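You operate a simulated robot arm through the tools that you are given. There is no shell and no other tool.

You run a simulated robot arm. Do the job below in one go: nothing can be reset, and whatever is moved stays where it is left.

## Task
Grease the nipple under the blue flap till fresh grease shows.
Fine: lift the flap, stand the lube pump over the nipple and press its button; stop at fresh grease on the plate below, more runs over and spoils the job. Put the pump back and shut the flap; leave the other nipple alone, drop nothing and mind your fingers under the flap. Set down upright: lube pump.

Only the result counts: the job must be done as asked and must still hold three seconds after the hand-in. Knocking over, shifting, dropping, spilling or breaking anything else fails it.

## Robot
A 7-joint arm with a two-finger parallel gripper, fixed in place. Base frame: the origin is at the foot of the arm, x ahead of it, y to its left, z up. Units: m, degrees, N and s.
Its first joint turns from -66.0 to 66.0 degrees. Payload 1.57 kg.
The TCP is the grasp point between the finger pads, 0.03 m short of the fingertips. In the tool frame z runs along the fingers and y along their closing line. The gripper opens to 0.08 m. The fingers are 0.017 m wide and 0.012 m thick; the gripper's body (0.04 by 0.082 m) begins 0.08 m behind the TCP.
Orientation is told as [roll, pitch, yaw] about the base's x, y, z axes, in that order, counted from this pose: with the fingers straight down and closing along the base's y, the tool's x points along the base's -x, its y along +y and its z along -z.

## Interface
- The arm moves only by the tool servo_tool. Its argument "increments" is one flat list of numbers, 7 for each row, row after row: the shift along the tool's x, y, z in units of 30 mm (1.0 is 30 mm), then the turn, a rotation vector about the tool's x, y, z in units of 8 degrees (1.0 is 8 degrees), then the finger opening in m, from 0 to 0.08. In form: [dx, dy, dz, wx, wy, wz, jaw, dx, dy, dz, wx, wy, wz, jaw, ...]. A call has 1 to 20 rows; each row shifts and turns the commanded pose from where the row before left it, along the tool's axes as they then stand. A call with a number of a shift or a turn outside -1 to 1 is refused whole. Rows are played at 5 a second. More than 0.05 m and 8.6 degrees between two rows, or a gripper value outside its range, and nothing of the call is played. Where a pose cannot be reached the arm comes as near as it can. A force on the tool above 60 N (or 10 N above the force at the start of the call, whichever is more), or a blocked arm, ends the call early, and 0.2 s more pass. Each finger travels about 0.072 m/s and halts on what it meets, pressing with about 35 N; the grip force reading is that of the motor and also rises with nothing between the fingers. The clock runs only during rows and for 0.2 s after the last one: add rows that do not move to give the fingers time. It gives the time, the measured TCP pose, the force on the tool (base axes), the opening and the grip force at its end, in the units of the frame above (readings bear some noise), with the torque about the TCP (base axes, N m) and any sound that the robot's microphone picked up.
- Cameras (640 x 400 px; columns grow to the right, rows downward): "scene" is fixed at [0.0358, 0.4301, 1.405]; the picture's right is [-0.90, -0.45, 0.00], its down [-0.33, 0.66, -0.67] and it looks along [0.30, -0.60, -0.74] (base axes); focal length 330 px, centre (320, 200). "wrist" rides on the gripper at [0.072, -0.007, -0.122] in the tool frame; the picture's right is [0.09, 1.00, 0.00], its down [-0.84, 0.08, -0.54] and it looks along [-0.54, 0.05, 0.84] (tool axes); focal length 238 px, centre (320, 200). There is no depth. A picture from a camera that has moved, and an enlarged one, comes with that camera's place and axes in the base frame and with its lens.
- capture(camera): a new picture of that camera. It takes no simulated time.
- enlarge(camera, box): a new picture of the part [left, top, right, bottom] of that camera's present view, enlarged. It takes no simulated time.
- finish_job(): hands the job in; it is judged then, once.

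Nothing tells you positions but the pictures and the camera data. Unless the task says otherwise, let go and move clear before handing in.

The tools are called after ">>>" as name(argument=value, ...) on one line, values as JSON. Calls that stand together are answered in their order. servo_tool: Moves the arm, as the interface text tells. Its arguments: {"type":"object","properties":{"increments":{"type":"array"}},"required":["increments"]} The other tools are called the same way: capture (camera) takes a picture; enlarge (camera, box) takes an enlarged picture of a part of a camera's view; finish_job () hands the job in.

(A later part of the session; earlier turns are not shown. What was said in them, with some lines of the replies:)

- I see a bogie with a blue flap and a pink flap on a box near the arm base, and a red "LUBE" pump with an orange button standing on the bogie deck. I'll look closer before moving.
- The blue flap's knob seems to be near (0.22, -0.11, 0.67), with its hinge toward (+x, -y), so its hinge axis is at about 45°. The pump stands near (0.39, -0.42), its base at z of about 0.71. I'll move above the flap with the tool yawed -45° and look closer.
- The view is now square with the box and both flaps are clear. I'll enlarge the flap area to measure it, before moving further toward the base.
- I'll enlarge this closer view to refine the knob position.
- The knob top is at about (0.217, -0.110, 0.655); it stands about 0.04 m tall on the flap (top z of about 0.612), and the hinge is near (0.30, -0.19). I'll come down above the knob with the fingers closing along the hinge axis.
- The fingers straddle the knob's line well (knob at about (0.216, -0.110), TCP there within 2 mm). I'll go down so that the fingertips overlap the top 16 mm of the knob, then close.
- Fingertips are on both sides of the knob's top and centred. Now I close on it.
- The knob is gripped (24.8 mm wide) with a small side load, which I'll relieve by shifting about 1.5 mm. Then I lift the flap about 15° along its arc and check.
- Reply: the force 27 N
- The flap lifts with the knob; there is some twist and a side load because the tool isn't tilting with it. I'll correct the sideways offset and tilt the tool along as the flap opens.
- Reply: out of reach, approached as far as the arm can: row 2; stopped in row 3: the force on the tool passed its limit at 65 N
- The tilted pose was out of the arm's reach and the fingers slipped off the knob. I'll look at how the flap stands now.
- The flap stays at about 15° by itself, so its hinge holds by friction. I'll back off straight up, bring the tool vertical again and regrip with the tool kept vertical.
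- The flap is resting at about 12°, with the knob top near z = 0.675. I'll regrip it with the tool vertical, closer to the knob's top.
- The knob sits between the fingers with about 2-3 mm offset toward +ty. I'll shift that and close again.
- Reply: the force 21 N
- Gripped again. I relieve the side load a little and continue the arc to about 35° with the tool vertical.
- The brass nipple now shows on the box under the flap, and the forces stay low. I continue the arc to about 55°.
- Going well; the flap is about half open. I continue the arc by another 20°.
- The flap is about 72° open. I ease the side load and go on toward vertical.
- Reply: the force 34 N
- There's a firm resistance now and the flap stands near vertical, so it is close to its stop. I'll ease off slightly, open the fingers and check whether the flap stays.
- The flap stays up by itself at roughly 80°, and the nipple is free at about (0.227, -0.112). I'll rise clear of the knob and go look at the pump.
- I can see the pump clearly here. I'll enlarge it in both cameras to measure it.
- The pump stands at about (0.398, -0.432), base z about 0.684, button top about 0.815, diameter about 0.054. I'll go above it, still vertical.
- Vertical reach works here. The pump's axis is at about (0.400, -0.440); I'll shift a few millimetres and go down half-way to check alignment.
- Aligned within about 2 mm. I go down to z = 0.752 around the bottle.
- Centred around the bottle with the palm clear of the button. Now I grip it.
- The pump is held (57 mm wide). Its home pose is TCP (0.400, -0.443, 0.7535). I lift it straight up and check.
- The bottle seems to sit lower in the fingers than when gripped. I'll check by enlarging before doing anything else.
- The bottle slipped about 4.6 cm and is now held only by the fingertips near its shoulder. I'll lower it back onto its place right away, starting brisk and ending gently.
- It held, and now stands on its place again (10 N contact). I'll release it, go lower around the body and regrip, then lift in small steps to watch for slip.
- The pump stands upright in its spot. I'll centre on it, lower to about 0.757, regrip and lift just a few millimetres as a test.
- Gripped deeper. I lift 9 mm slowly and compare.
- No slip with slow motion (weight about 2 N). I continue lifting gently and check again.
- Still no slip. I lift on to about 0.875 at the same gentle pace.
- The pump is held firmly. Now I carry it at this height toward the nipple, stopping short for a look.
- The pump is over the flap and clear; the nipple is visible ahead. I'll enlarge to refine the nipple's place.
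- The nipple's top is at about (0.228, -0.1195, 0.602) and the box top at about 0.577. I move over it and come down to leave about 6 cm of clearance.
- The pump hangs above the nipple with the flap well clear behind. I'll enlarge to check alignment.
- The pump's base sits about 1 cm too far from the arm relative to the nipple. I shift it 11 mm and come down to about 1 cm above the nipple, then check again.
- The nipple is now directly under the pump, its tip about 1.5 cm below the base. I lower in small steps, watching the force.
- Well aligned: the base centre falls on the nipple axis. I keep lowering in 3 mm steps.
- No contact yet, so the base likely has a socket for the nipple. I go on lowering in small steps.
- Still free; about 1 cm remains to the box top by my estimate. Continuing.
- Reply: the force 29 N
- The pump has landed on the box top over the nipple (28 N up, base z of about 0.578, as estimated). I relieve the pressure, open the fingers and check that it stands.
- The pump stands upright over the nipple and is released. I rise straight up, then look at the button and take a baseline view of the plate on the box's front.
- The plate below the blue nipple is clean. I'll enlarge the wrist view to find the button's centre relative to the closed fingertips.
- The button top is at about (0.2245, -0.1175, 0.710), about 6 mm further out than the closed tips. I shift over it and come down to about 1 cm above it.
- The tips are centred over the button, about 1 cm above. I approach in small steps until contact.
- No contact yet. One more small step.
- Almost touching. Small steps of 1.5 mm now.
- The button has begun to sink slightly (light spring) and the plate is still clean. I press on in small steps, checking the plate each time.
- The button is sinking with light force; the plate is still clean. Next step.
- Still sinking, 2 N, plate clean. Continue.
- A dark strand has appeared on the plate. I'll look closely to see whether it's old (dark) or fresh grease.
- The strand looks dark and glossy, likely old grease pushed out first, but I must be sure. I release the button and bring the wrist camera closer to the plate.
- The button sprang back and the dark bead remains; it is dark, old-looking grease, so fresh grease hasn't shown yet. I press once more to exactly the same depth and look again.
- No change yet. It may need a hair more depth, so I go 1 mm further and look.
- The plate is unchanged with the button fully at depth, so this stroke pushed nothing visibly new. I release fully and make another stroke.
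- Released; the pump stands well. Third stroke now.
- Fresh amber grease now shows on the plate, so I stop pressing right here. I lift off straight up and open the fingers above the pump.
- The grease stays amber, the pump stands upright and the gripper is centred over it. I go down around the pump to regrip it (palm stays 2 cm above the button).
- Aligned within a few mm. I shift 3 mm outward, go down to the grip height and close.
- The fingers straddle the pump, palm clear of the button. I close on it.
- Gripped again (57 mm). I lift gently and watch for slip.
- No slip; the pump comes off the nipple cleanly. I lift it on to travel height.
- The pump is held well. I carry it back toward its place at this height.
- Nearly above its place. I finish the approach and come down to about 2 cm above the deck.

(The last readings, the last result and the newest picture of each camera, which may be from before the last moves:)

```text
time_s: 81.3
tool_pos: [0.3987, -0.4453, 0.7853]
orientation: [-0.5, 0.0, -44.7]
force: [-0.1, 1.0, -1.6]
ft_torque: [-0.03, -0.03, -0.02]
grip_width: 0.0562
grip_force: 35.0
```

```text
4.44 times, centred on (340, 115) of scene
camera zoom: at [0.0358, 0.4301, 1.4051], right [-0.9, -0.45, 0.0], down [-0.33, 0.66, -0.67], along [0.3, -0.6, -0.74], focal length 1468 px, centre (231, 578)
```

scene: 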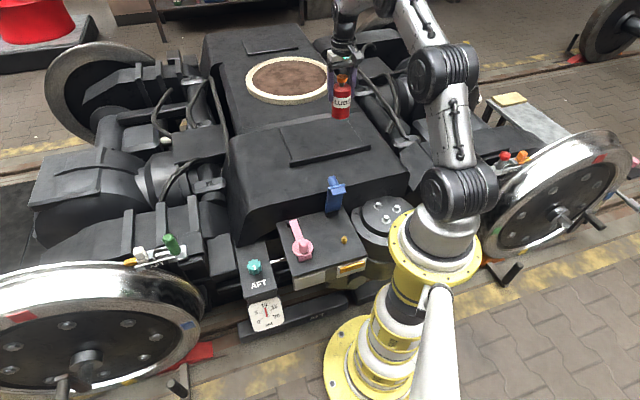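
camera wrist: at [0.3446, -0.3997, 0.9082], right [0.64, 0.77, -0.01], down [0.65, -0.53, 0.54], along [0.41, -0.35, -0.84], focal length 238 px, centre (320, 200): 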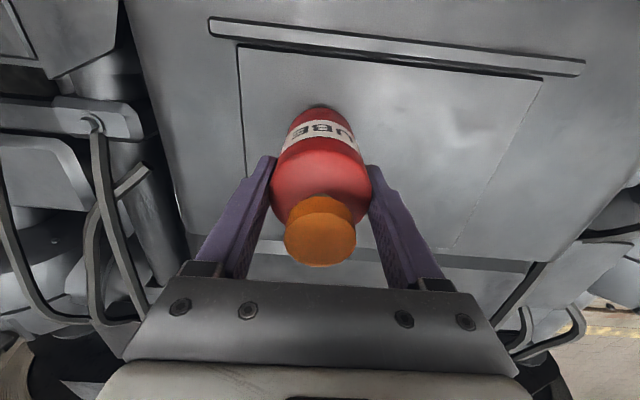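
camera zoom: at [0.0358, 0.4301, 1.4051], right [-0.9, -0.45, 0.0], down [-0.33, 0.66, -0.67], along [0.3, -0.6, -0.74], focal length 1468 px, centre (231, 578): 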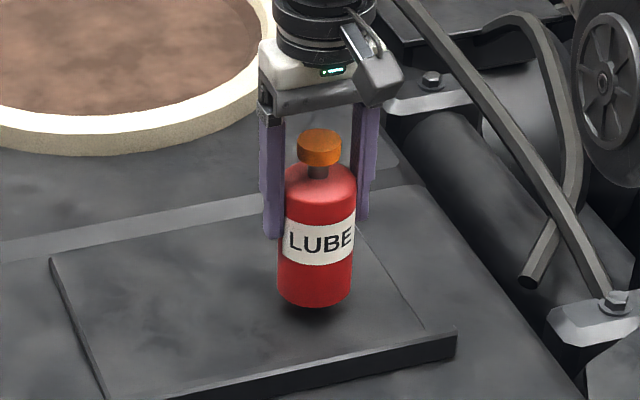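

The pump hangs about 2 cm above the deck, about 5 mm to the right of its first spot. I correct this and lower slowly.

>>> servo_tool(increments=[0, 0.1, 0.1, 0, 0, 0, 0.03, 0, 0.06, 0.15, 0, 0, 0, 0.03, 0, 0, 0.15, 0, 0, 0, 0.03, 0, 0, 0.1, 0, 0, 0, 0.03, 0, 0, 0, 0, 0, 0, 0.03])

>>> enlarge(camera="scene", box=[290, 70, 390, 160])

```text
time_s: 82.5
tool_pos: [0.4023, -0.4448, 0.7727]
orientation: [-0.6, 0.0, -44.8]
force: [-0.6, 0.3, -1.1]
ft_torque: [0.0, -0.06, -0.03]
grip_width: 0.0563
grip_force: 35.3
```

```text
4.44 times, centred on (340, 115) of scene
camera zoom: at [0.0358, 0.4301, 1.4051], right [-0.9, -0.45, 0.0], down [-0.33, 0.66, -0.67], along [0.3, -0.6, -0.74], focal length 1468 px, centre (231, 578)
```

zoom: 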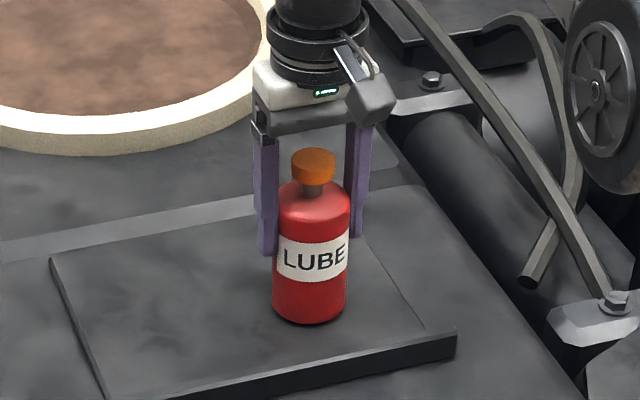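

Almost down. Small steps until contact.

>>> servo_tool(increments=[0, 0, 0.06, 0, 0, 0, 0.03, 0, 0, 0.06, 0, 0, 0, 0.03, 0, 0, 0, 0, 0, 0, 0.03])

```text
time_s: 83.3
tool_pos: [0.4028, -0.4449, 0.768]
orientation: [-0.6, 0.0, -44.9]
force: [0.2, 0.6, -1.7]
ft_torque: [-0.01, 0.02, 0.0]
grip_width: 0.0565
grip_force: 35.0
```

>>> servo_tool(increments=[0, 0, 0.05, 0, 0, 0, 0.03, 0, 0, 0.04, 0, 0, 0, 0.03, 0, 0, 0, 0, 0, 0, 0.03])

```text
time_s: 84.1
tool_pos: [0.4018, -0.4444, 0.7683]
orientation: [-0.6, -0.3, -44.8]
force: [-3.1, 3.1, 16.0]
ft_torque: [0.73, 0.16, 0.12]
grip_width: 0.0564
grip_force: 34.7
```

The pump is on the deck (16 N). I ease off and open the fingers.

>>> servo_tool(increments=[0, 0, -0.04, 0, 0, 0, 0.03, 0, 0, 0, 0, 0, 0, 0.05, 0, 0, 0, 0, 0, 0, 0.07, 0, 0, 0, 0, 0, 0, 0.08, 0, 0, 0, 0, 0, 0, 0.08])

>>> enlarge(camera="scene", box=[290, 70, 390, 160])

>>> capture(camera="wrist")

```text
time_s: 85.3
tool_pos: [0.4012, -0.4427, 0.7652]
orientation: [-0.5, 0.0, -44.8]
force: [-0.3, -1.0, -0.5]
ft_torque: [0.0, -0.01, 0.0]
grip_width: 0.0801
grip_force: 0.2
```

```text
4.44 times, centred on (340, 115) of scene
camera zoom: at [0.0358, 0.4301, 1.405], right [-0.9, -0.45, 0.0], down [-0.33, 0.66, -0.67], along [0.3, -0.6, -0.74], focal length 1468 px, centre (231, 578)
```

zoom: 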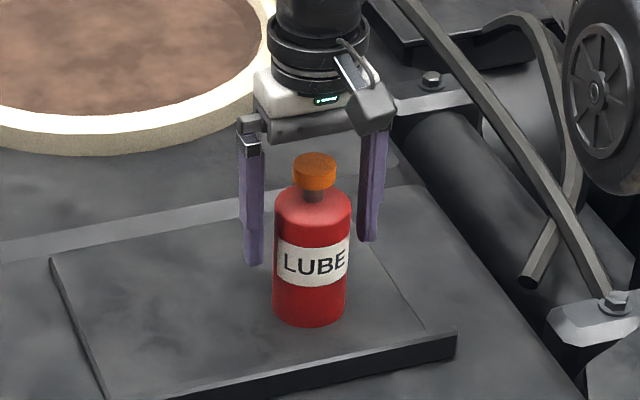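

```text
taken
camera wrist: at [0.3469, -0.3969, 0.8874], right [0.64, 0.77, -0.01], down [0.65, -0.53, 0.54], along [0.41, -0.35, -0.84], focal length 238 px, centre (320, 200)
```

wrist: 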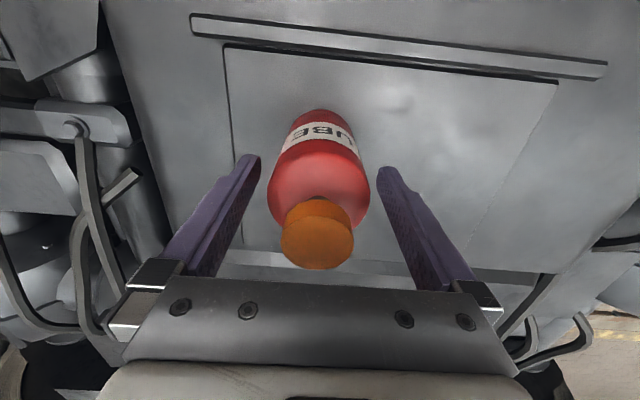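

The pump stands upright back in its spot. I rise clear of it and go above the flap's knob.

>>> servo_tool(increments=[0, 0, -0.3, 0, 0, 0, 0.08, 0, 0, -0.7, 0, 0, 0, 0.08, 0, 0, -0.9, 0, 0, 0, 0.08, 0, 0, -0.9, 0, 0, 0, 0.08, 0, 0, -0.9, 0, 0, 0, 0.08, 0, 0, -0.5, 0, 0, 0, 0.08, 0, 0, 0, 0, 0, 0, 0.08])

>>> enlarge(camera="scene", box=[290, 50, 390, 160])

>>> servo_tool(increments=[0.5, 0.24, 0, 0, 0, 0, 0.07, 0.85, 0.41, 0, 0, 0, 0, 0.06, 0.85, 0.41, 0, 0, 0, 0, 0.06, 0.85, 0.41, 0, 0, 0, 0, 0.06, 0.85, 0.41, 0, 0, 0, 0, 0.06, 0.85, 0.41, 0, 0, 0, 0, 0.06, 0.85, 0.41, 0, 0, 0, 0, 0.06, 0.85, 0.41, 0, 0, 0, 0, 0.06, 0.85, 0.41, 0, 0, 0, 0, 0.06, 0, 0, 0, 0, 0, 0, 0.06])

>>> capture(camera="wrist")

>>> enlarge(camera="scene", box=[270, 120, 400, 220])

```text
time_s: 86.9
tool_pos: [0.403, -0.4439, 0.8917]
orientation: [-0.6, -0.1, -44.8]
force: [-0.2, 1.2, -0.1]
ft_torque: [0.01, -0.01, 0.02]
grip_width: 0.0802
grip_force: 0.0
```

```text
3.64 times, centred on (340, 105) of scene
camera zoom: at [0.0358, 0.4301, 1.405], right [-0.9, -0.45, 0.0], down [-0.33, 0.66, -0.67], along [0.3, -0.6, -0.74], focal length 1201 px, centre (247, 546)
```

zoom: 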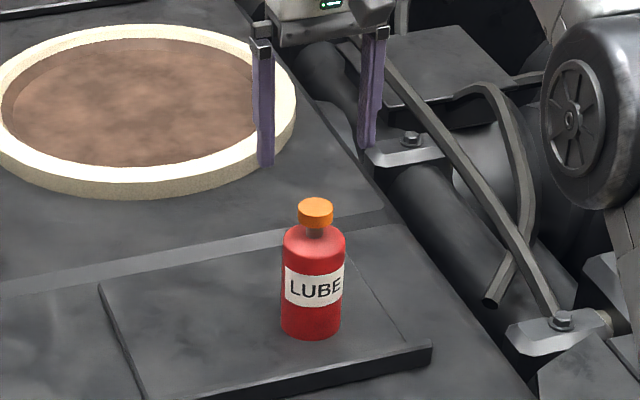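

```text
time_s: 89.1
tool_pos: [0.3225, -0.2133, 0.89]
orientation: [-0.6, 0.1, -44.7]
force: [0.5, -0.1, 0.0]
ft_torque: [0.04, -0.01, -0.01]
grip_width: 0.0599
grip_force: 0.0
```

```text
taken
camera wrist: at [0.2681, -0.1668, 1.0125], right [0.64, 0.77, -0.01], down [0.65, -0.53, 0.54], along [0.41, -0.35, -0.84], focal length 238 px, centre (320, 200)
```

wrist: 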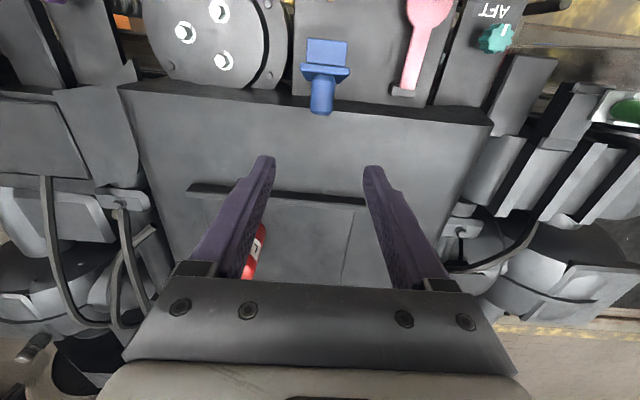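

```text
4.00 times, centred on (335, 170) of scene
camera zoom: at [0.0358, 0.4301, 1.405], right [-0.9, -0.45, 0.0], down [-0.33, 0.66, -0.67], along [0.3, -0.6, -0.74], focal length 1321 px, centre (260, 320)
```

zoom: 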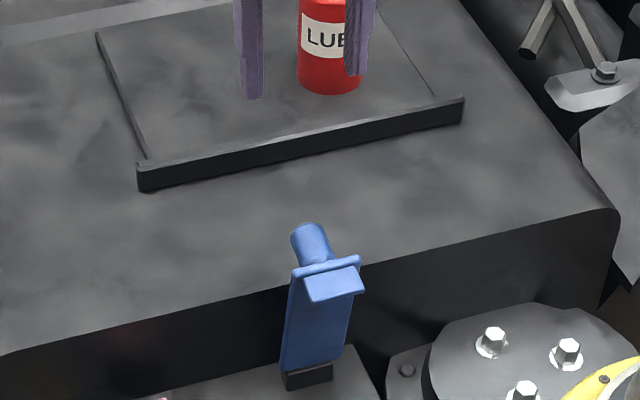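

The pump stands fine, and the flap is still open with its knob below me. I descend around the knob to the recorded pose.

>>> servo_tool(increments=[0.16, -0.02, 0.4, 0, 0, 0, 0.06, 0, 0, 0.8, 0, 0, 0, 0.06, 0, 0, 0.8, 0, 0, 0, 0.06, 0, 0, 0.8, 0, 0, 0, 0.06, 0, 0, 0.8, 0, 0, 0, 0.06, 0, 0, 0.5, 0, 0, 0, 0.06, 0, 0, 0.4, 0, 0, 0, 0.06, 0, 0, 0, 0, 0, 0, 0.06])

>>> capture(camera="wrist")

>>> enlarge(camera="scene", box=[280, 140, 400, 240])

```text
time_s: 90.9
tool_pos: [0.3164, -0.2112, 0.7569]
orientation: [-0.6, -0.1, -44.8]
force: [0.0, -1.1, 0.1]
ft_torque: [-0.03, 0.0, -0.01]
grip_width: 0.0598
grip_force: 0.1
```

```text
taken
camera wrist: at [0.2628, -0.1648, 0.8783], right [0.64, 0.77, -0.01], down [0.65, -0.53, 0.54], along [0.41, -0.35, -0.84], focal length 238 px, centre (320, 200)
```

wrist: 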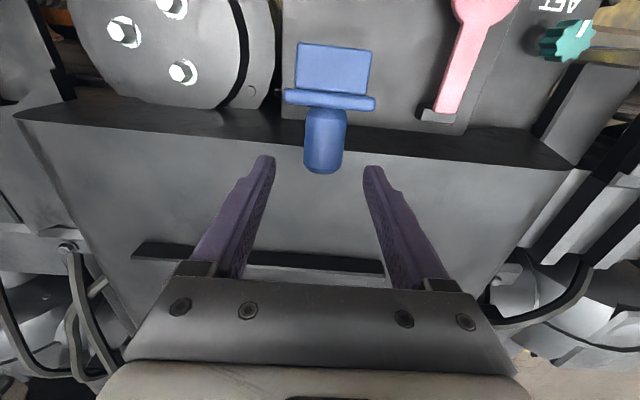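

```text
4.00 times, centred on (340, 190) of scene
camera zoom: at [0.0358, 0.4301, 1.405], right [-0.9, -0.45, 0.0], down [-0.33, 0.66, -0.67], along [0.3, -0.6, -0.74], focal length 1321 px, centre (240, 240)
```

zoom: 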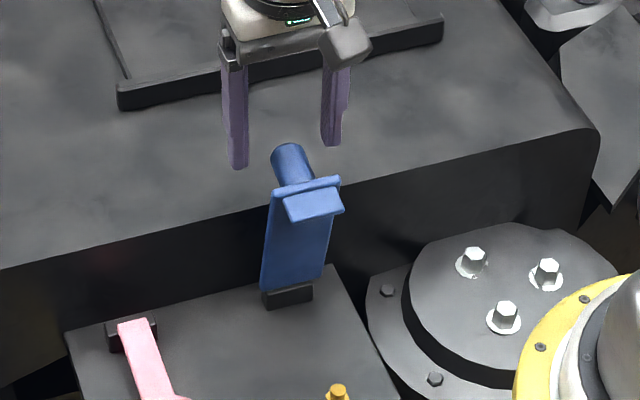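

The fingers flank the knob but sit a bit high. I lower 10 mm, move 5 mm toward the flap for a fuller grip, and close.

>>> servo_tool(increments=[0, 0, 0.2, 0, 0, 0, 0.06, 0.17, 0, 0.15, 0, 0, 0, 0.06, 0, 0, 0, 0, 0, 0, 0.06])

>>> enlarge(camera="scene", box=[300, 150, 370, 210])

>>> enlarge(camera="wrist", box=[240, 30, 400, 230])

```text
time_s: 91.7
tool_pos: [0.3127, -0.209, 0.7457]
orientation: [-0.7, 0.0, -44.8]
force: [-0.4, 0.0, -0.6]
ft_torque: [-0.01, -0.02, 0.0]
grip_width: 0.0601
grip_force: 0.0
```

```text
6.67 times, centred on (335, 180) of scene
camera zoom: at [0.0358, 0.4301, 1.405], right [-0.9, -0.45, 0.0], down [-0.33, 0.66, -0.67], along [0.3, -0.6, -0.74], focal length 2201 px, centre (220, 333)
```

zoom: 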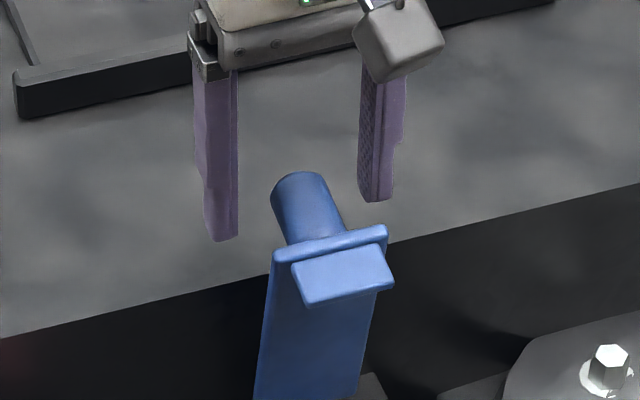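

```text
2.00 times, centred on (320, 130) of wrist
camera zoom: at [0.2592, -0.1615, 0.8676], right [0.64, 0.77, -0.01], down [0.65, -0.53, 0.54], along [0.41, -0.35, -0.84], focal length 477 px, centre (320, 340)
```

zoom: 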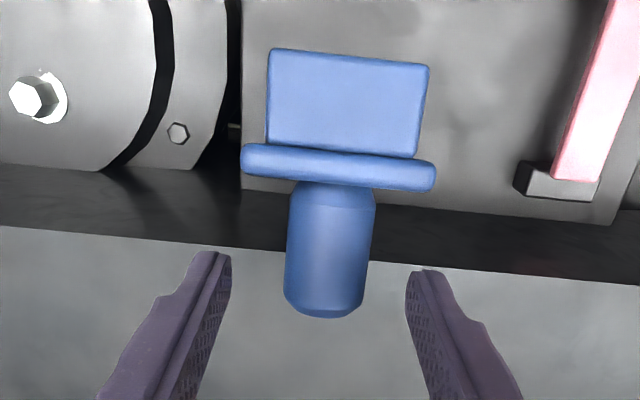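

The knob's axis is about 3 mm toward +ty of the gripper. I shift that and close on the knob.

>>> servo_tool(increments=[0, 0.09, 0, 0, 0, 0, 0.06, 0, 0, 0, 0, 0, 0, 0.03, 0, 0, 0, 0, 0, 0, 0.015, 0, 0, 0, 0, 0, 0, 0.01, 0, 0, 0, 0, 0, 0, 0.01])

>>> enlarge(camera="scene", box=[300, 150, 370, 210])

```text
time_s: 92.9
tool_pos: [0.3148, -0.2077, 0.7457]
orientation: [-0.7, 0.0, -44.8]
force: [-16.4, -20.1, 1.9]
ft_torque: [-0.49, -0.01, 0.05]
grip_width: 0.0252
grip_force: 36.7
```

```text
6.67 times, centred on (335, 180) of scene
camera zoom: at [0.0355, 0.4297, 1.4052], right [-0.9, -0.45, 0.0], down [-0.33, 0.66, -0.67], along [0.3, -0.6, -0.74], focal length 2201 px, centre (220, 333)
```

zoom: 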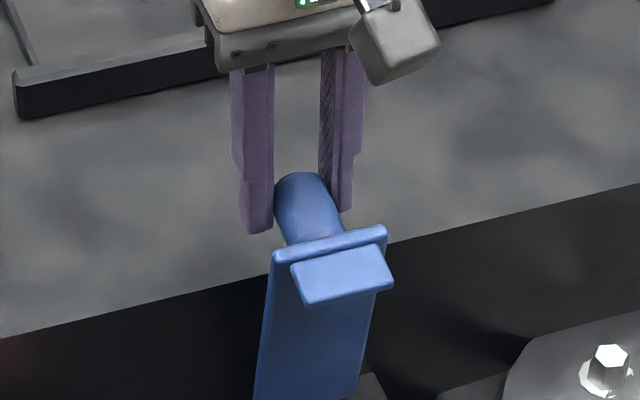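

Gripped. I ease the side load and start the arc back, checking forces.

>>> servo_tool(increments=[0, -0.045, 0, 0, 0, 0, 0.01, 0.353, 0, -0.043, 0, 0, 0, 0.01, 0.357, 0, -0.013, 0, 0, 0, 0.01, 0.353, 0, 0.017, 0, 0, 0, 0.01, 0, 0, 0, 0, 0, 0, 0.01])

>>> enlarge(camera="scene", box=[280, 150, 400, 250])

>>> capture(camera="wrist")

```text
time_s: 94.1
tool_pos: [0.2926, -0.1856, 0.7477]
orientation: [-0.5, -0.2, -44.8]
force: [-10.3, -22.0, 3.7]
ft_torque: [-1.1, -0.62, -0.02]
grip_width: 0.0253
grip_force: 36.4
```

```text
4.00 times, centred on (340, 200) of scene
camera zoom: at [0.0356, 0.4297, 1.4052], right [-0.9, -0.45, 0.0], down [-0.33, 0.66, -0.67], along [0.3, -0.6, -0.74], focal length 1321 px, centre (240, 200)
```

zoom: 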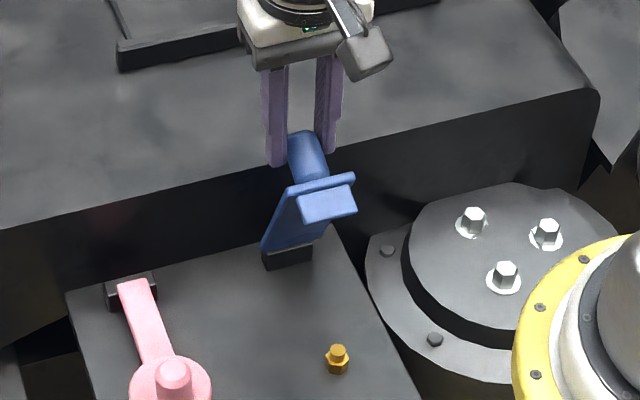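

```text
taken
camera wrist: at [0.2377, -0.1386, 0.8691], right [0.64, 0.77, -0.01], down [0.65, -0.53, 0.54], along [0.41, -0.35, -0.84], focal length 238 px, centre (320, 200)
```

wrist: 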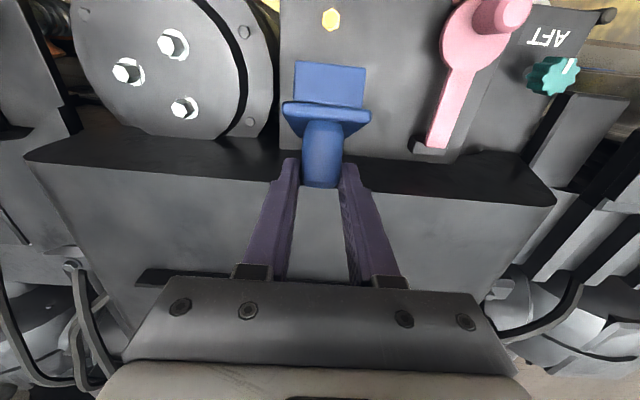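

The flap follows. I ease the side load a little more and continue the arc.

>>> servo_tool(increments=[0.353, -0.03, 0.05, 0, 0, 0, 0.01, 0.347, 0, 0.08, 0, 0, 0, 0.01, 0.34, 0, 0.11, 0, 0, 0, 0.01, 0.327, 0, 0.137, 0, 0, 0, 0.01, 0, 0, 0, 0, 0, 0, 0.01])

>>> enlarge(camera="scene", box=[280, 150, 400, 250])

```text
time_s: 95.3
tool_pos: [0.2631, -0.1568, 0.736]
orientation: [-0.6, -0.2, -44.8]
force: [9.5, -5.5, -2.4]
ft_torque: [-0.69, -0.99, -0.25]
grip_width: 0.0251
grip_force: 36.9
```

```text
4.00 times, centred on (340, 200) of scene
camera zoom: at [0.036, 0.43, 1.4051], right [-0.9, -0.45, 0.0], down [-0.33, 0.66, -0.67], along [0.3, -0.6, -0.74], focal length 1321 px, centre (240, 200)
```

zoom: 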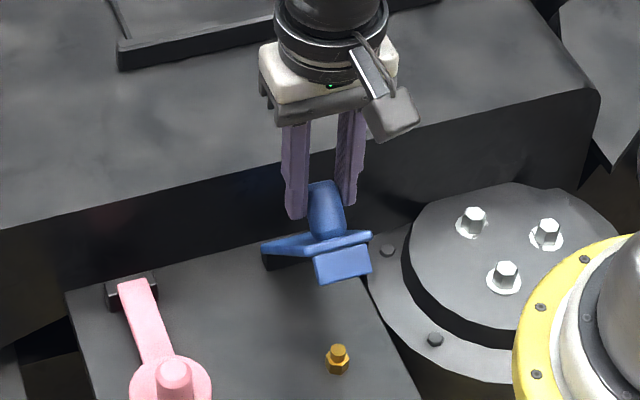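

The flap is now about 45°. Continuing the arc down.

>>> servo_tool(increments=[0.313, 0, 0.167, 0, 0, 0, 0.01, 0.3, 0, 0.193, 0, 0, 0, 0.01, 0.28, 0, 0.22, 0, 0, 0, 0.01, 0.263, 0, 0.243, 0, 0, 0, 0.01, 0, 0, 0, 0, 0, 0, 0.01])

>>> enlarge(camera="scene", box=[280, 160, 400, 260])

>>> capture(camera="wrist")

```text
time_s: 96.5
tool_pos: [0.2392, -0.133, 0.7115]
orientation: [-0.5, -0.5, -44.8]
force: [24.0, 22.8, 9.7]
ft_torque: [0.04, -1.48, -0.3]
grip_width: 0.0251
grip_force: 36.2
```

```text
4.00 times, centred on (340, 210) of scene
camera zoom: at [0.0362, 0.4306, 1.4049], right [-0.9, -0.45, 0.0], down [-0.33, 0.66, -0.67], along [0.3, -0.6, -0.74], focal length 1321 px, centre (240, 160)
```

zoom: 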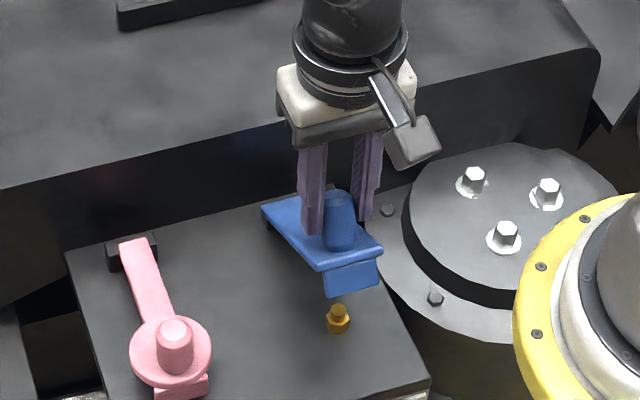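

```text
taken
camera wrist: at [0.1842, -0.086, 0.8325], right [0.64, 0.77, -0.01], down [0.65, -0.53, 0.55], along [0.42, -0.35, -0.84], focal length 238 px, centre (320, 200)
```

wrist: 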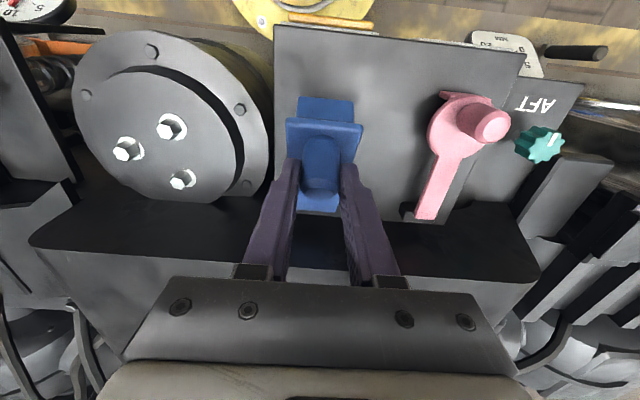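

The side load has swung to the other side; I ease it and continue down.

>>> servo_tool(increments=[0, 0.045, 0, 0, 0, 0, 0.01, 0.237, 0, 0.263, 0, 0, 0, 0.01, 0.217, 0, 0.283, 0, 0, 0, 0.01, 0, 0, 0, 0, 0, 0, 0.01])

>>> enlarge(camera="scene", box=[280, 160, 400, 260])

```text
time_s: 97.5
tool_pos: [0.2302, -0.1233, 0.6945]
orientation: [-0.5, -0.4, -44.8]
force: [16.4, 7.1, 4.9]
ft_torque: [-0.29, -1.4, -0.22]
grip_width: 0.025
grip_force: 36.6
```

```text
4.00 times, centred on (340, 210) of scene
camera zoom: at [0.036, 0.4303, 1.405], right [-0.9, -0.45, 0.0], down [-0.33, 0.66, -0.67], along [0.3, -0.6, -0.74], focal length 1321 px, centre (240, 160)
```

zoom: 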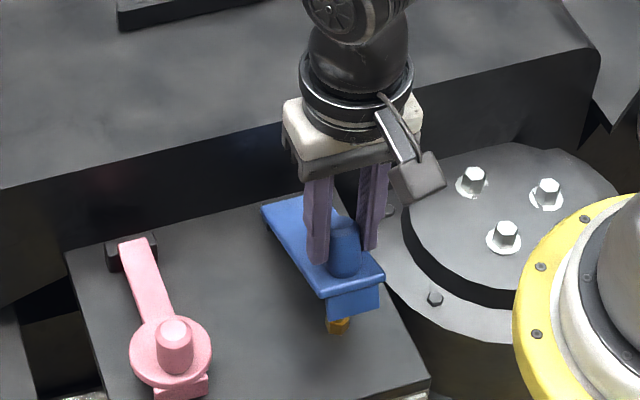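

About 20° left. Continuing with two more steps.

>>> servo_tool(increments=[0.187, 0.02, 0.3, 0, 0, 0, 0.01, 0.163, 0, 0.317, 0, 0, 0, 0.01, 0, 0, 0, 0, 0, 0, 0.01])

>>> enlarge(camera="scene", box=[280, 160, 400, 260])

```text
time_s: 98.3
tool_pos: [0.2218, -0.114, 0.6764]
orientation: [-0.6, -0.1, -44.8]
force: [1.9, -22.5, -0.5]
ft_torque: [-0.53, -1.07, -0.12]
grip_width: 0.025
grip_force: 37.0
```

```text
4.00 times, centred on (340, 210) of scene
camera zoom: at [0.0358, 0.4297, 1.4052], right [-0.9, -0.45, 0.0], down [-0.33, 0.66, -0.67], along [0.3, -0.6, -0.74], focal length 1321 px, centre (240, 160)
```

zoom: 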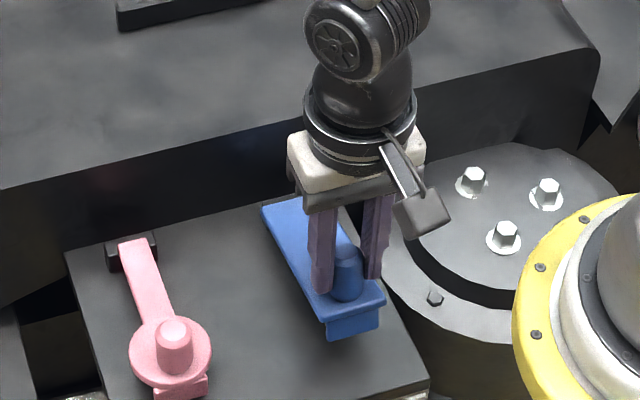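

About 8° left. I lower it the rest in small steps until it seats.

>>> servo_tool(increments=[0.03, -0.02, 0.17, 0, 0, 0, 0.01, 0.03, 0, 0.17, 0, 0, 0, 0.01, 0, 0, 0, 0, 0, 0, 0.01])

>>> enlarge(camera="scene", box=[280, 160, 400, 260])

```text
time_s: 99.1
tool_pos: [0.2193, -0.112, 0.6659]
orientation: [-0.6, 0.0, -44.6]
force: [18.1, 38.0, 9.0]
ft_torque: [0.75, -1.28, 0.09]
grip_width: 0.025
grip_force: 36.8
```

```text
4.00 times, centred on (340, 210) of scene
camera zoom: at [0.036, 0.4308, 1.4048], right [-0.9, -0.45, 0.0], down [-0.33, 0.66, -0.67], along [0.3, -0.6, -0.74], focal length 1321 px, centre (240, 160)
```

zoom: 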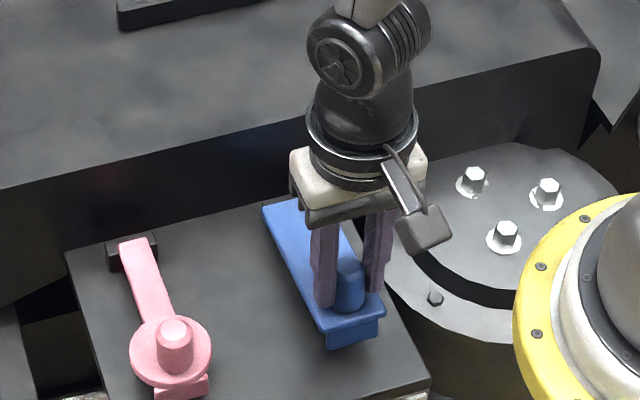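

It's nearly seated with a sideways load. I ease it and open the fingers, then check how far the flap is shut.

>>> servo_tool(increments=[0, 0.04, 0, 0, 0, 0, 0.01, 0, 0, 0, 0, 0, 0, 0.03, 0, 0, 0, 0, 0, 0, 0.06, 0, 0, 0, 0, 0, 0, 0.06])

>>> enlarge(camera="scene", box=[280, 190, 400, 265])

>>> capture(camera="wrist")

```text
time_s: 100.1
tool_pos: [0.2198, -0.1132, 0.665]
orientation: [-0.7, 0.0, -44.8]
force: [-0.2, 1.0, 0.1]
ft_torque: [0.01, -0.01, 0.0]
grip_width: 0.0601
grip_force: 0.1
```

```text
5.33 times, centred on (340, 228) of scene
camera zoom: at [0.0358, 0.4301, 1.405], right [-0.9, -0.45, 0.0], down [-0.33, 0.66, -0.67], along [0.3, -0.6, -0.74], focal length 1761 px, centre (213, 53)
```

zoom: 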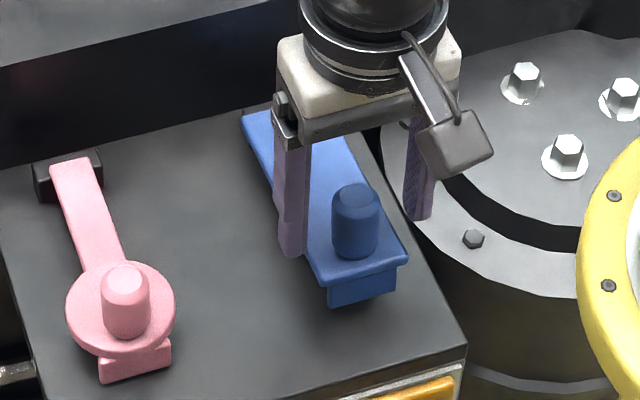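

```text
taken
camera wrist: at [0.1653, -0.0659, 0.7865], right [0.64, 0.77, -0.01], down [0.65, -0.53, 0.54], along [0.41, -0.35, -0.84], focal length 238 px, centre (320, 200)
```

wrist: 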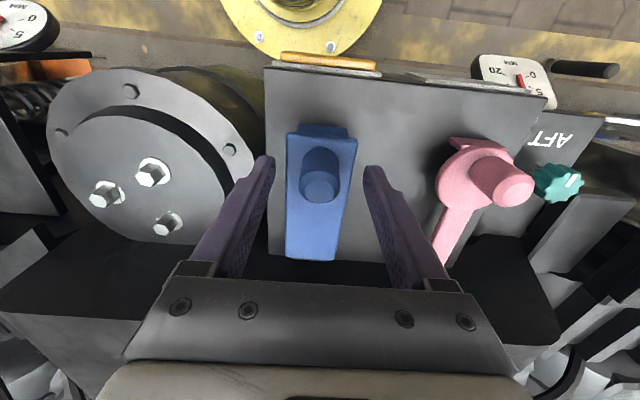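

The flap is still about 5° (1 cm) open. I rise, close the fingers above the knob, and press the knob straight down to seat it.

>>> servo_tool(increments=[0, 0, -0.5, 0, 0, 0, 0.06, 0, 0, -0.8, 0, 0, 0, 0.06, 0.08, 0.03, -0.4, 0, 0, 0, 0.03, 0, 0, 0, 0, 0, 0, 0.0, 0, 0, 0, 0, 0, 0, 0.0, 0, 0, 0, 0, 0, 0, 0.0])

>>> capture(camera="wrist")

>>> enlarge(camera="scene", box=[280, 190, 400, 265])

```text
time_s: 101.5
tool_pos: [0.2192, -0.1093, 0.7166]
orientation: [-0.7, 0.0, -44.7]
force: [-0.2, 0.1, 0.3]
ft_torque: [-0.01, -0.02, 0.01]
grip_width: 0.0002
grip_force: 21.0
```

```text
taken
camera wrist: at [0.1644, -0.0626, 0.8385], right [0.64, 0.77, -0.01], down [0.65, -0.53, 0.54], along [0.41, -0.35, -0.84], focal length 238 px, centre (320, 200)
```

wrist: 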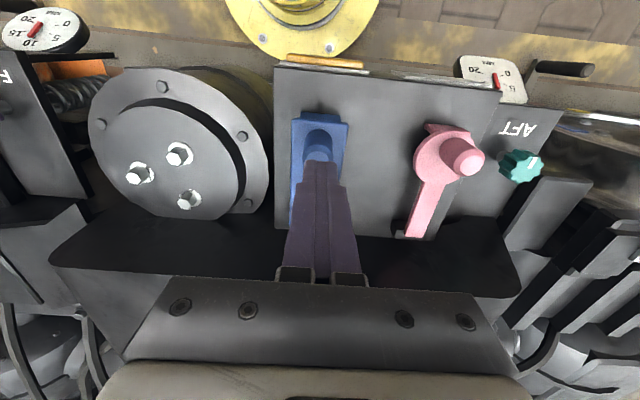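

```text
5.33 times, centred on (340, 228) of scene
camera zoom: at [0.0358, 0.4301, 1.405], right [-0.9, -0.45, 0.0], down [-0.33, 0.66, -0.67], along [0.3, -0.6, -0.74], focal length 1761 px, centre (213, 53)
```

zoom: 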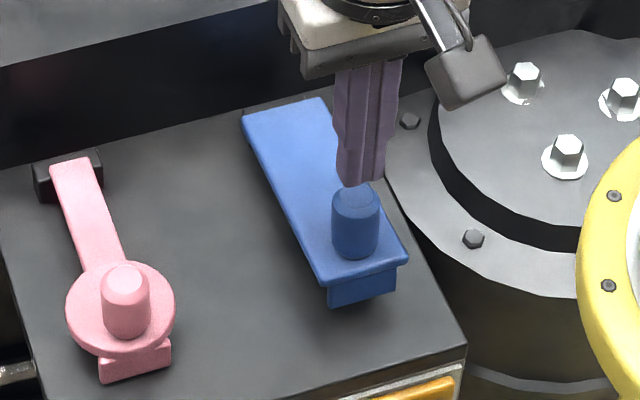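

The tips are above the knob. I come down to it and then press in small steps.

>>> servo_tool(increments=[-0.06, 0, 0.3, 0, 0, 0, 0.0, 0, 0, 0.3, 0, 0, 0, 0.0, 0, 0, 0.1, 0, 0, 0, 0.0])

>>> servo_tool(increments=[0, 0, 0.1, 0, 0, 0, 0.0])

>>> enlarge(camera="scene", box=[280, 190, 400, 265])

```text
time_s: 102.3
tool_pos: [0.2197, -0.1109, 0.6951]
orientation: [-0.6, 0.1, -44.8]
force: [-0.1, 0.8, 0.0]
ft_torque: [0.0, 0.01, -0.04]
grip_width: 0.0001
grip_force: 21.4
```

```text
time_s: 102.7
tool_pos: [0.2205, -0.111, 0.6921]
orientation: [-0.5, -0.1, -44.8]
force: [-0.5, -0.5, 0.0]
ft_torque: [0.01, 0.01, -0.02]
grip_width: 0.0
grip_force: 21.2
```

```text
5.33 times, centred on (340, 228) of scene
camera zoom: at [0.0358, 0.4301, 1.405], right [-0.9, -0.45, 0.0], down [-0.33, 0.66, -0.67], along [0.3, -0.6, -0.74], focal length 1761 px, centre (213, 53)
```

zoom: 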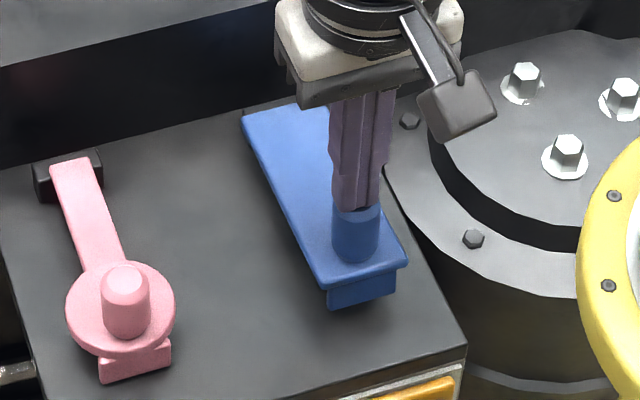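

Just about touching. I press on in 3 mm steps.

>>> servo_tool(increments=[0, 0, 0.1, 0, 0, 0, 0.0])

>>> servo_tool(increments=[0, 0, 0.1, 0, 0, 0, 0.0])

>>> enlarge(camera="scene", box=[280, 190, 400, 265])

```text
time_s: 103.1
tool_pos: [0.2202, -0.1113, 0.6882]
orientation: [-0.6, 0.0, -44.8]
force: [-1.0, -1.0, -0.6]
ft_torque: [0.02, 0.02, -0.02]
grip_width: 0.0
grip_force: 21.5
```

```text
time_s: 103.5
tool_pos: [0.2196, -0.1115, 0.6853]
orientation: [-0.6, 0.0, -44.8]
force: [0.6, 0.2, 0.5]
ft_torque: [-0.01, 0.03, 0.02]
grip_width: 0.0
grip_force: 21.0
```

```text
5.33 times, centred on (340, 228) of scene
camera zoom: at [0.0358, 0.4301, 1.405], right [-0.9, -0.45, 0.0], down [-0.33, 0.66, -0.67], along [0.3, -0.6, -0.74], focal length 1761 px, centre (213, 53)
```

zoom: 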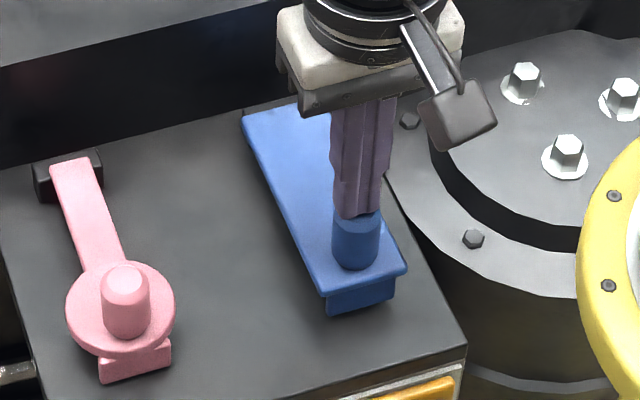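

The flap is going down with hardly any force. Continue.

>>> servo_tool(increments=[0, 0, 0.08, 0, 0, 0, 0.0])

>>> servo_tool(increments=[0, 0, 0.06, 0, 0, 0, 0.0])

>>> enlarge(camera="scene", box=[280, 190, 400, 265])

```text
time_s: 103.9
tool_pos: [0.2201, -0.1129, 0.6836]
orientation: [-0.6, 0.0, -44.8]
force: [-0.1, 0.3, -0.2]
ft_torque: [-0.01, 0.0, -0.01]
grip_width: 0.0
grip_force: 21.3
```

```text
time_s: 104.3
tool_pos: [0.2203, -0.1124, 0.6822]
orientation: [-0.7, 0.0, -44.7]
force: [-1.1, 5.0, 10.2]
ft_torque: [0.14, -0.03, -0.01]
grip_width: 0.0
grip_force: 21.4
```

```text
5.33 times, centred on (340, 228) of scene
camera zoom: at [0.0357, 0.4303, 1.405], right [-0.9, -0.45, 0.0], down [-0.33, 0.66, -0.67], along [0.3, -0.6, -0.74], focal length 1761 px, centre (213, 53)
```

zoom: 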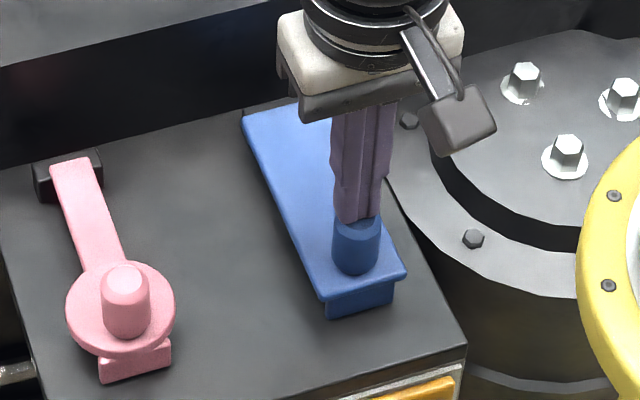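

Seated: the force jumped to 10 N and the flap corners match the first picture. One tiny extra press to confirm, then I rise clear.

>>> servo_tool(increments=[0, 0, 0.03, 0, 0, 0, 0.0])

>>> servo_tool(increments=[0, 0, -0.2, 0, 0, 0, 0.0, 0, 0, -0.8, 0, 0, 0, 0.0, 0, 0, -0.9, 0, 0, 0, 0.0, 0, 0, -0.9, 0, 0, 0, 0.0, 0, 0, -0.9, 0, 0, 0, 0.0, 0, 0, -0.9, 0, 0, 0, 0.0, 0, 0, -0.5, 0, 0, 0, 0.0, 0, 0, 0, 0, 0, 0, 0.0])

>>> capture(camera="scene")

>>> capture(camera="wrist")

>>> enlarge(camera="scene", box=[280, 190, 400, 265])

>>> enlarge(camera="scene", box=[280, 240, 380, 302])

>>> enlarge(camera="scene", box=[290, 70, 390, 160])

```text
time_s: 104.7
tool_pos: [0.2208, -0.1126, 0.6786]
orientation: [-0.7, 0.0, -44.8]
force: [-3.9, 6.0, 20.8]
ft_torque: [0.08, -0.04, 0.1]
grip_width: 0.0001
grip_force: 21.3
```

```text
time_s: 106.5
tool_pos: [0.2211, -0.1106, 0.8348]
orientation: [-0.7, 0.0, -44.7]
force: [0.2, -0.3, -0.1]
ft_torque: [-0.01, 0.02, 0.02]
grip_width: 0.0001
grip_force: 21.5
```

```text
taken
```

scene: 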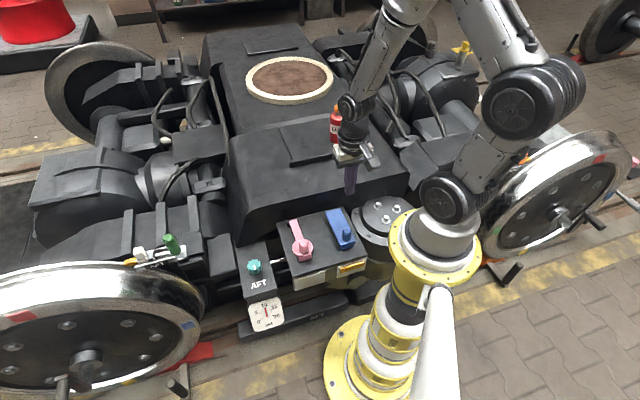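

```text
taken
camera wrist: at [0.1673, -0.063, 0.9567], right [0.64, 0.77, -0.01], down [0.65, -0.53, 0.54], along [0.41, -0.35, -0.84], focal length 238 px, centre (320, 200)
```

wrist: 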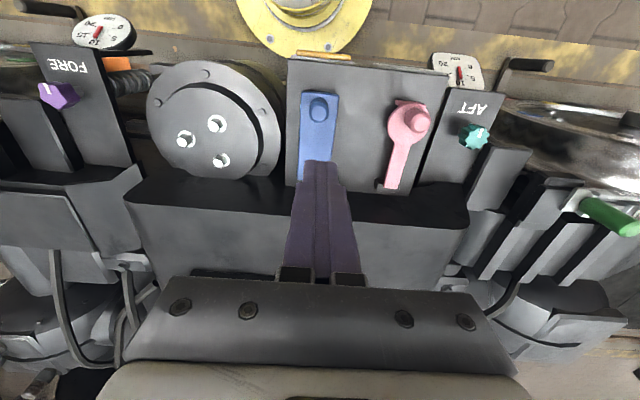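

```text
5.33 times, centred on (340, 228) of scene
camera zoom: at [0.0358, 0.4301, 1.405], right [-0.9, -0.45, 0.0], down [-0.33, 0.66, -0.67], along [0.3, -0.6, -0.74], focal length 1761 px, centre (213, 53)
```

zoom: 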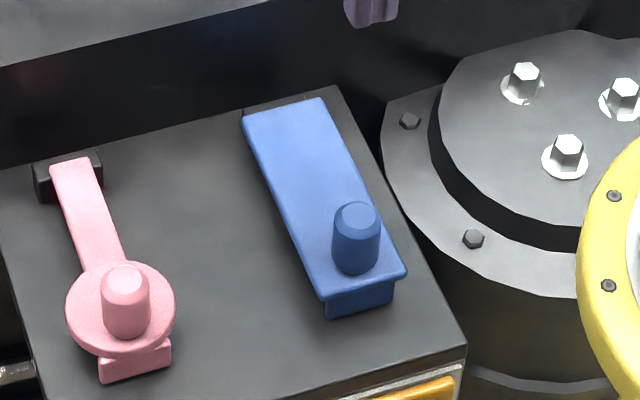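

```text
6.40 times, centred on (330, 271) of scene
camera zoom: at [0.0358, 0.4301, 1.405], right [-0.9, -0.45, 0.0], down [-0.33, 0.66, -0.67], along [0.3, -0.6, -0.74], focal length 2113 px, centre (256, -254)
```

zoom: 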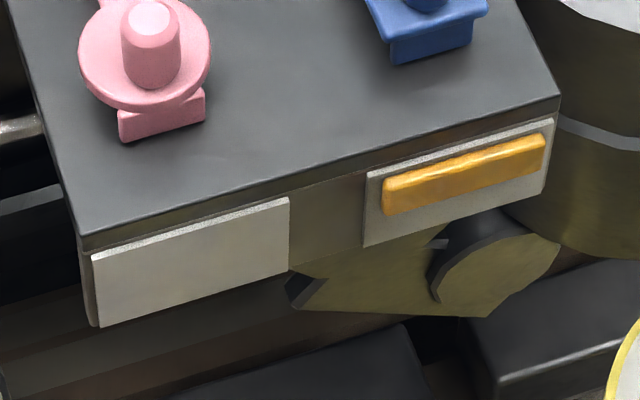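

```text
4.44 times, centred on (340, 115) of scene
camera zoom: at [0.0358, 0.4301, 1.405], right [-0.9, -0.45, 0.0], down [-0.33, 0.66, -0.67], along [0.3, -0.6, -0.74], focal length 1468 px, centre (231, 578)
```

zoom: 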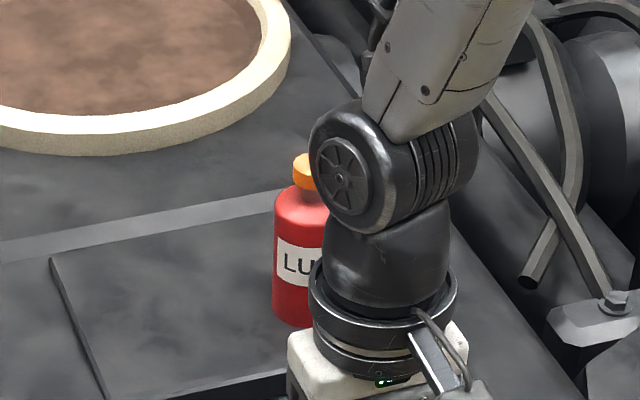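

The flap is shut exactly as at the start. Fresh amber grease shows on its plate with no overflow, and the other nipple is untouched. The pump stands upright in its place and the arm is clear. I hand the job in.

>>> finish_job()

```text
The job is handed in.
```

I greased the nipple under the blue flap until fresh amber grease showed on the plate below it, and handed the job in.

- **Greasing:** it took three strokes of the button. The first brought out dark old grease, the second changed nothing visible, and the third brought fresh grease, so I stopped there. Nothing ran over.
- **Pump:** it stands upright, within a few millimetres of where it started. On my first lift it slid about 5 cm down in the fingers, so I set it back down, regripped it and carried it slowly. It was never dropped.
- **Flap:** it is shut and matches the first picture. While I was opening it, the tool ran out of reach and slipped off the knob once, but the flap stayed where it was.
- **The rest:** I left the other nipple, under the pink flap, alone. The arm is clear of everything.
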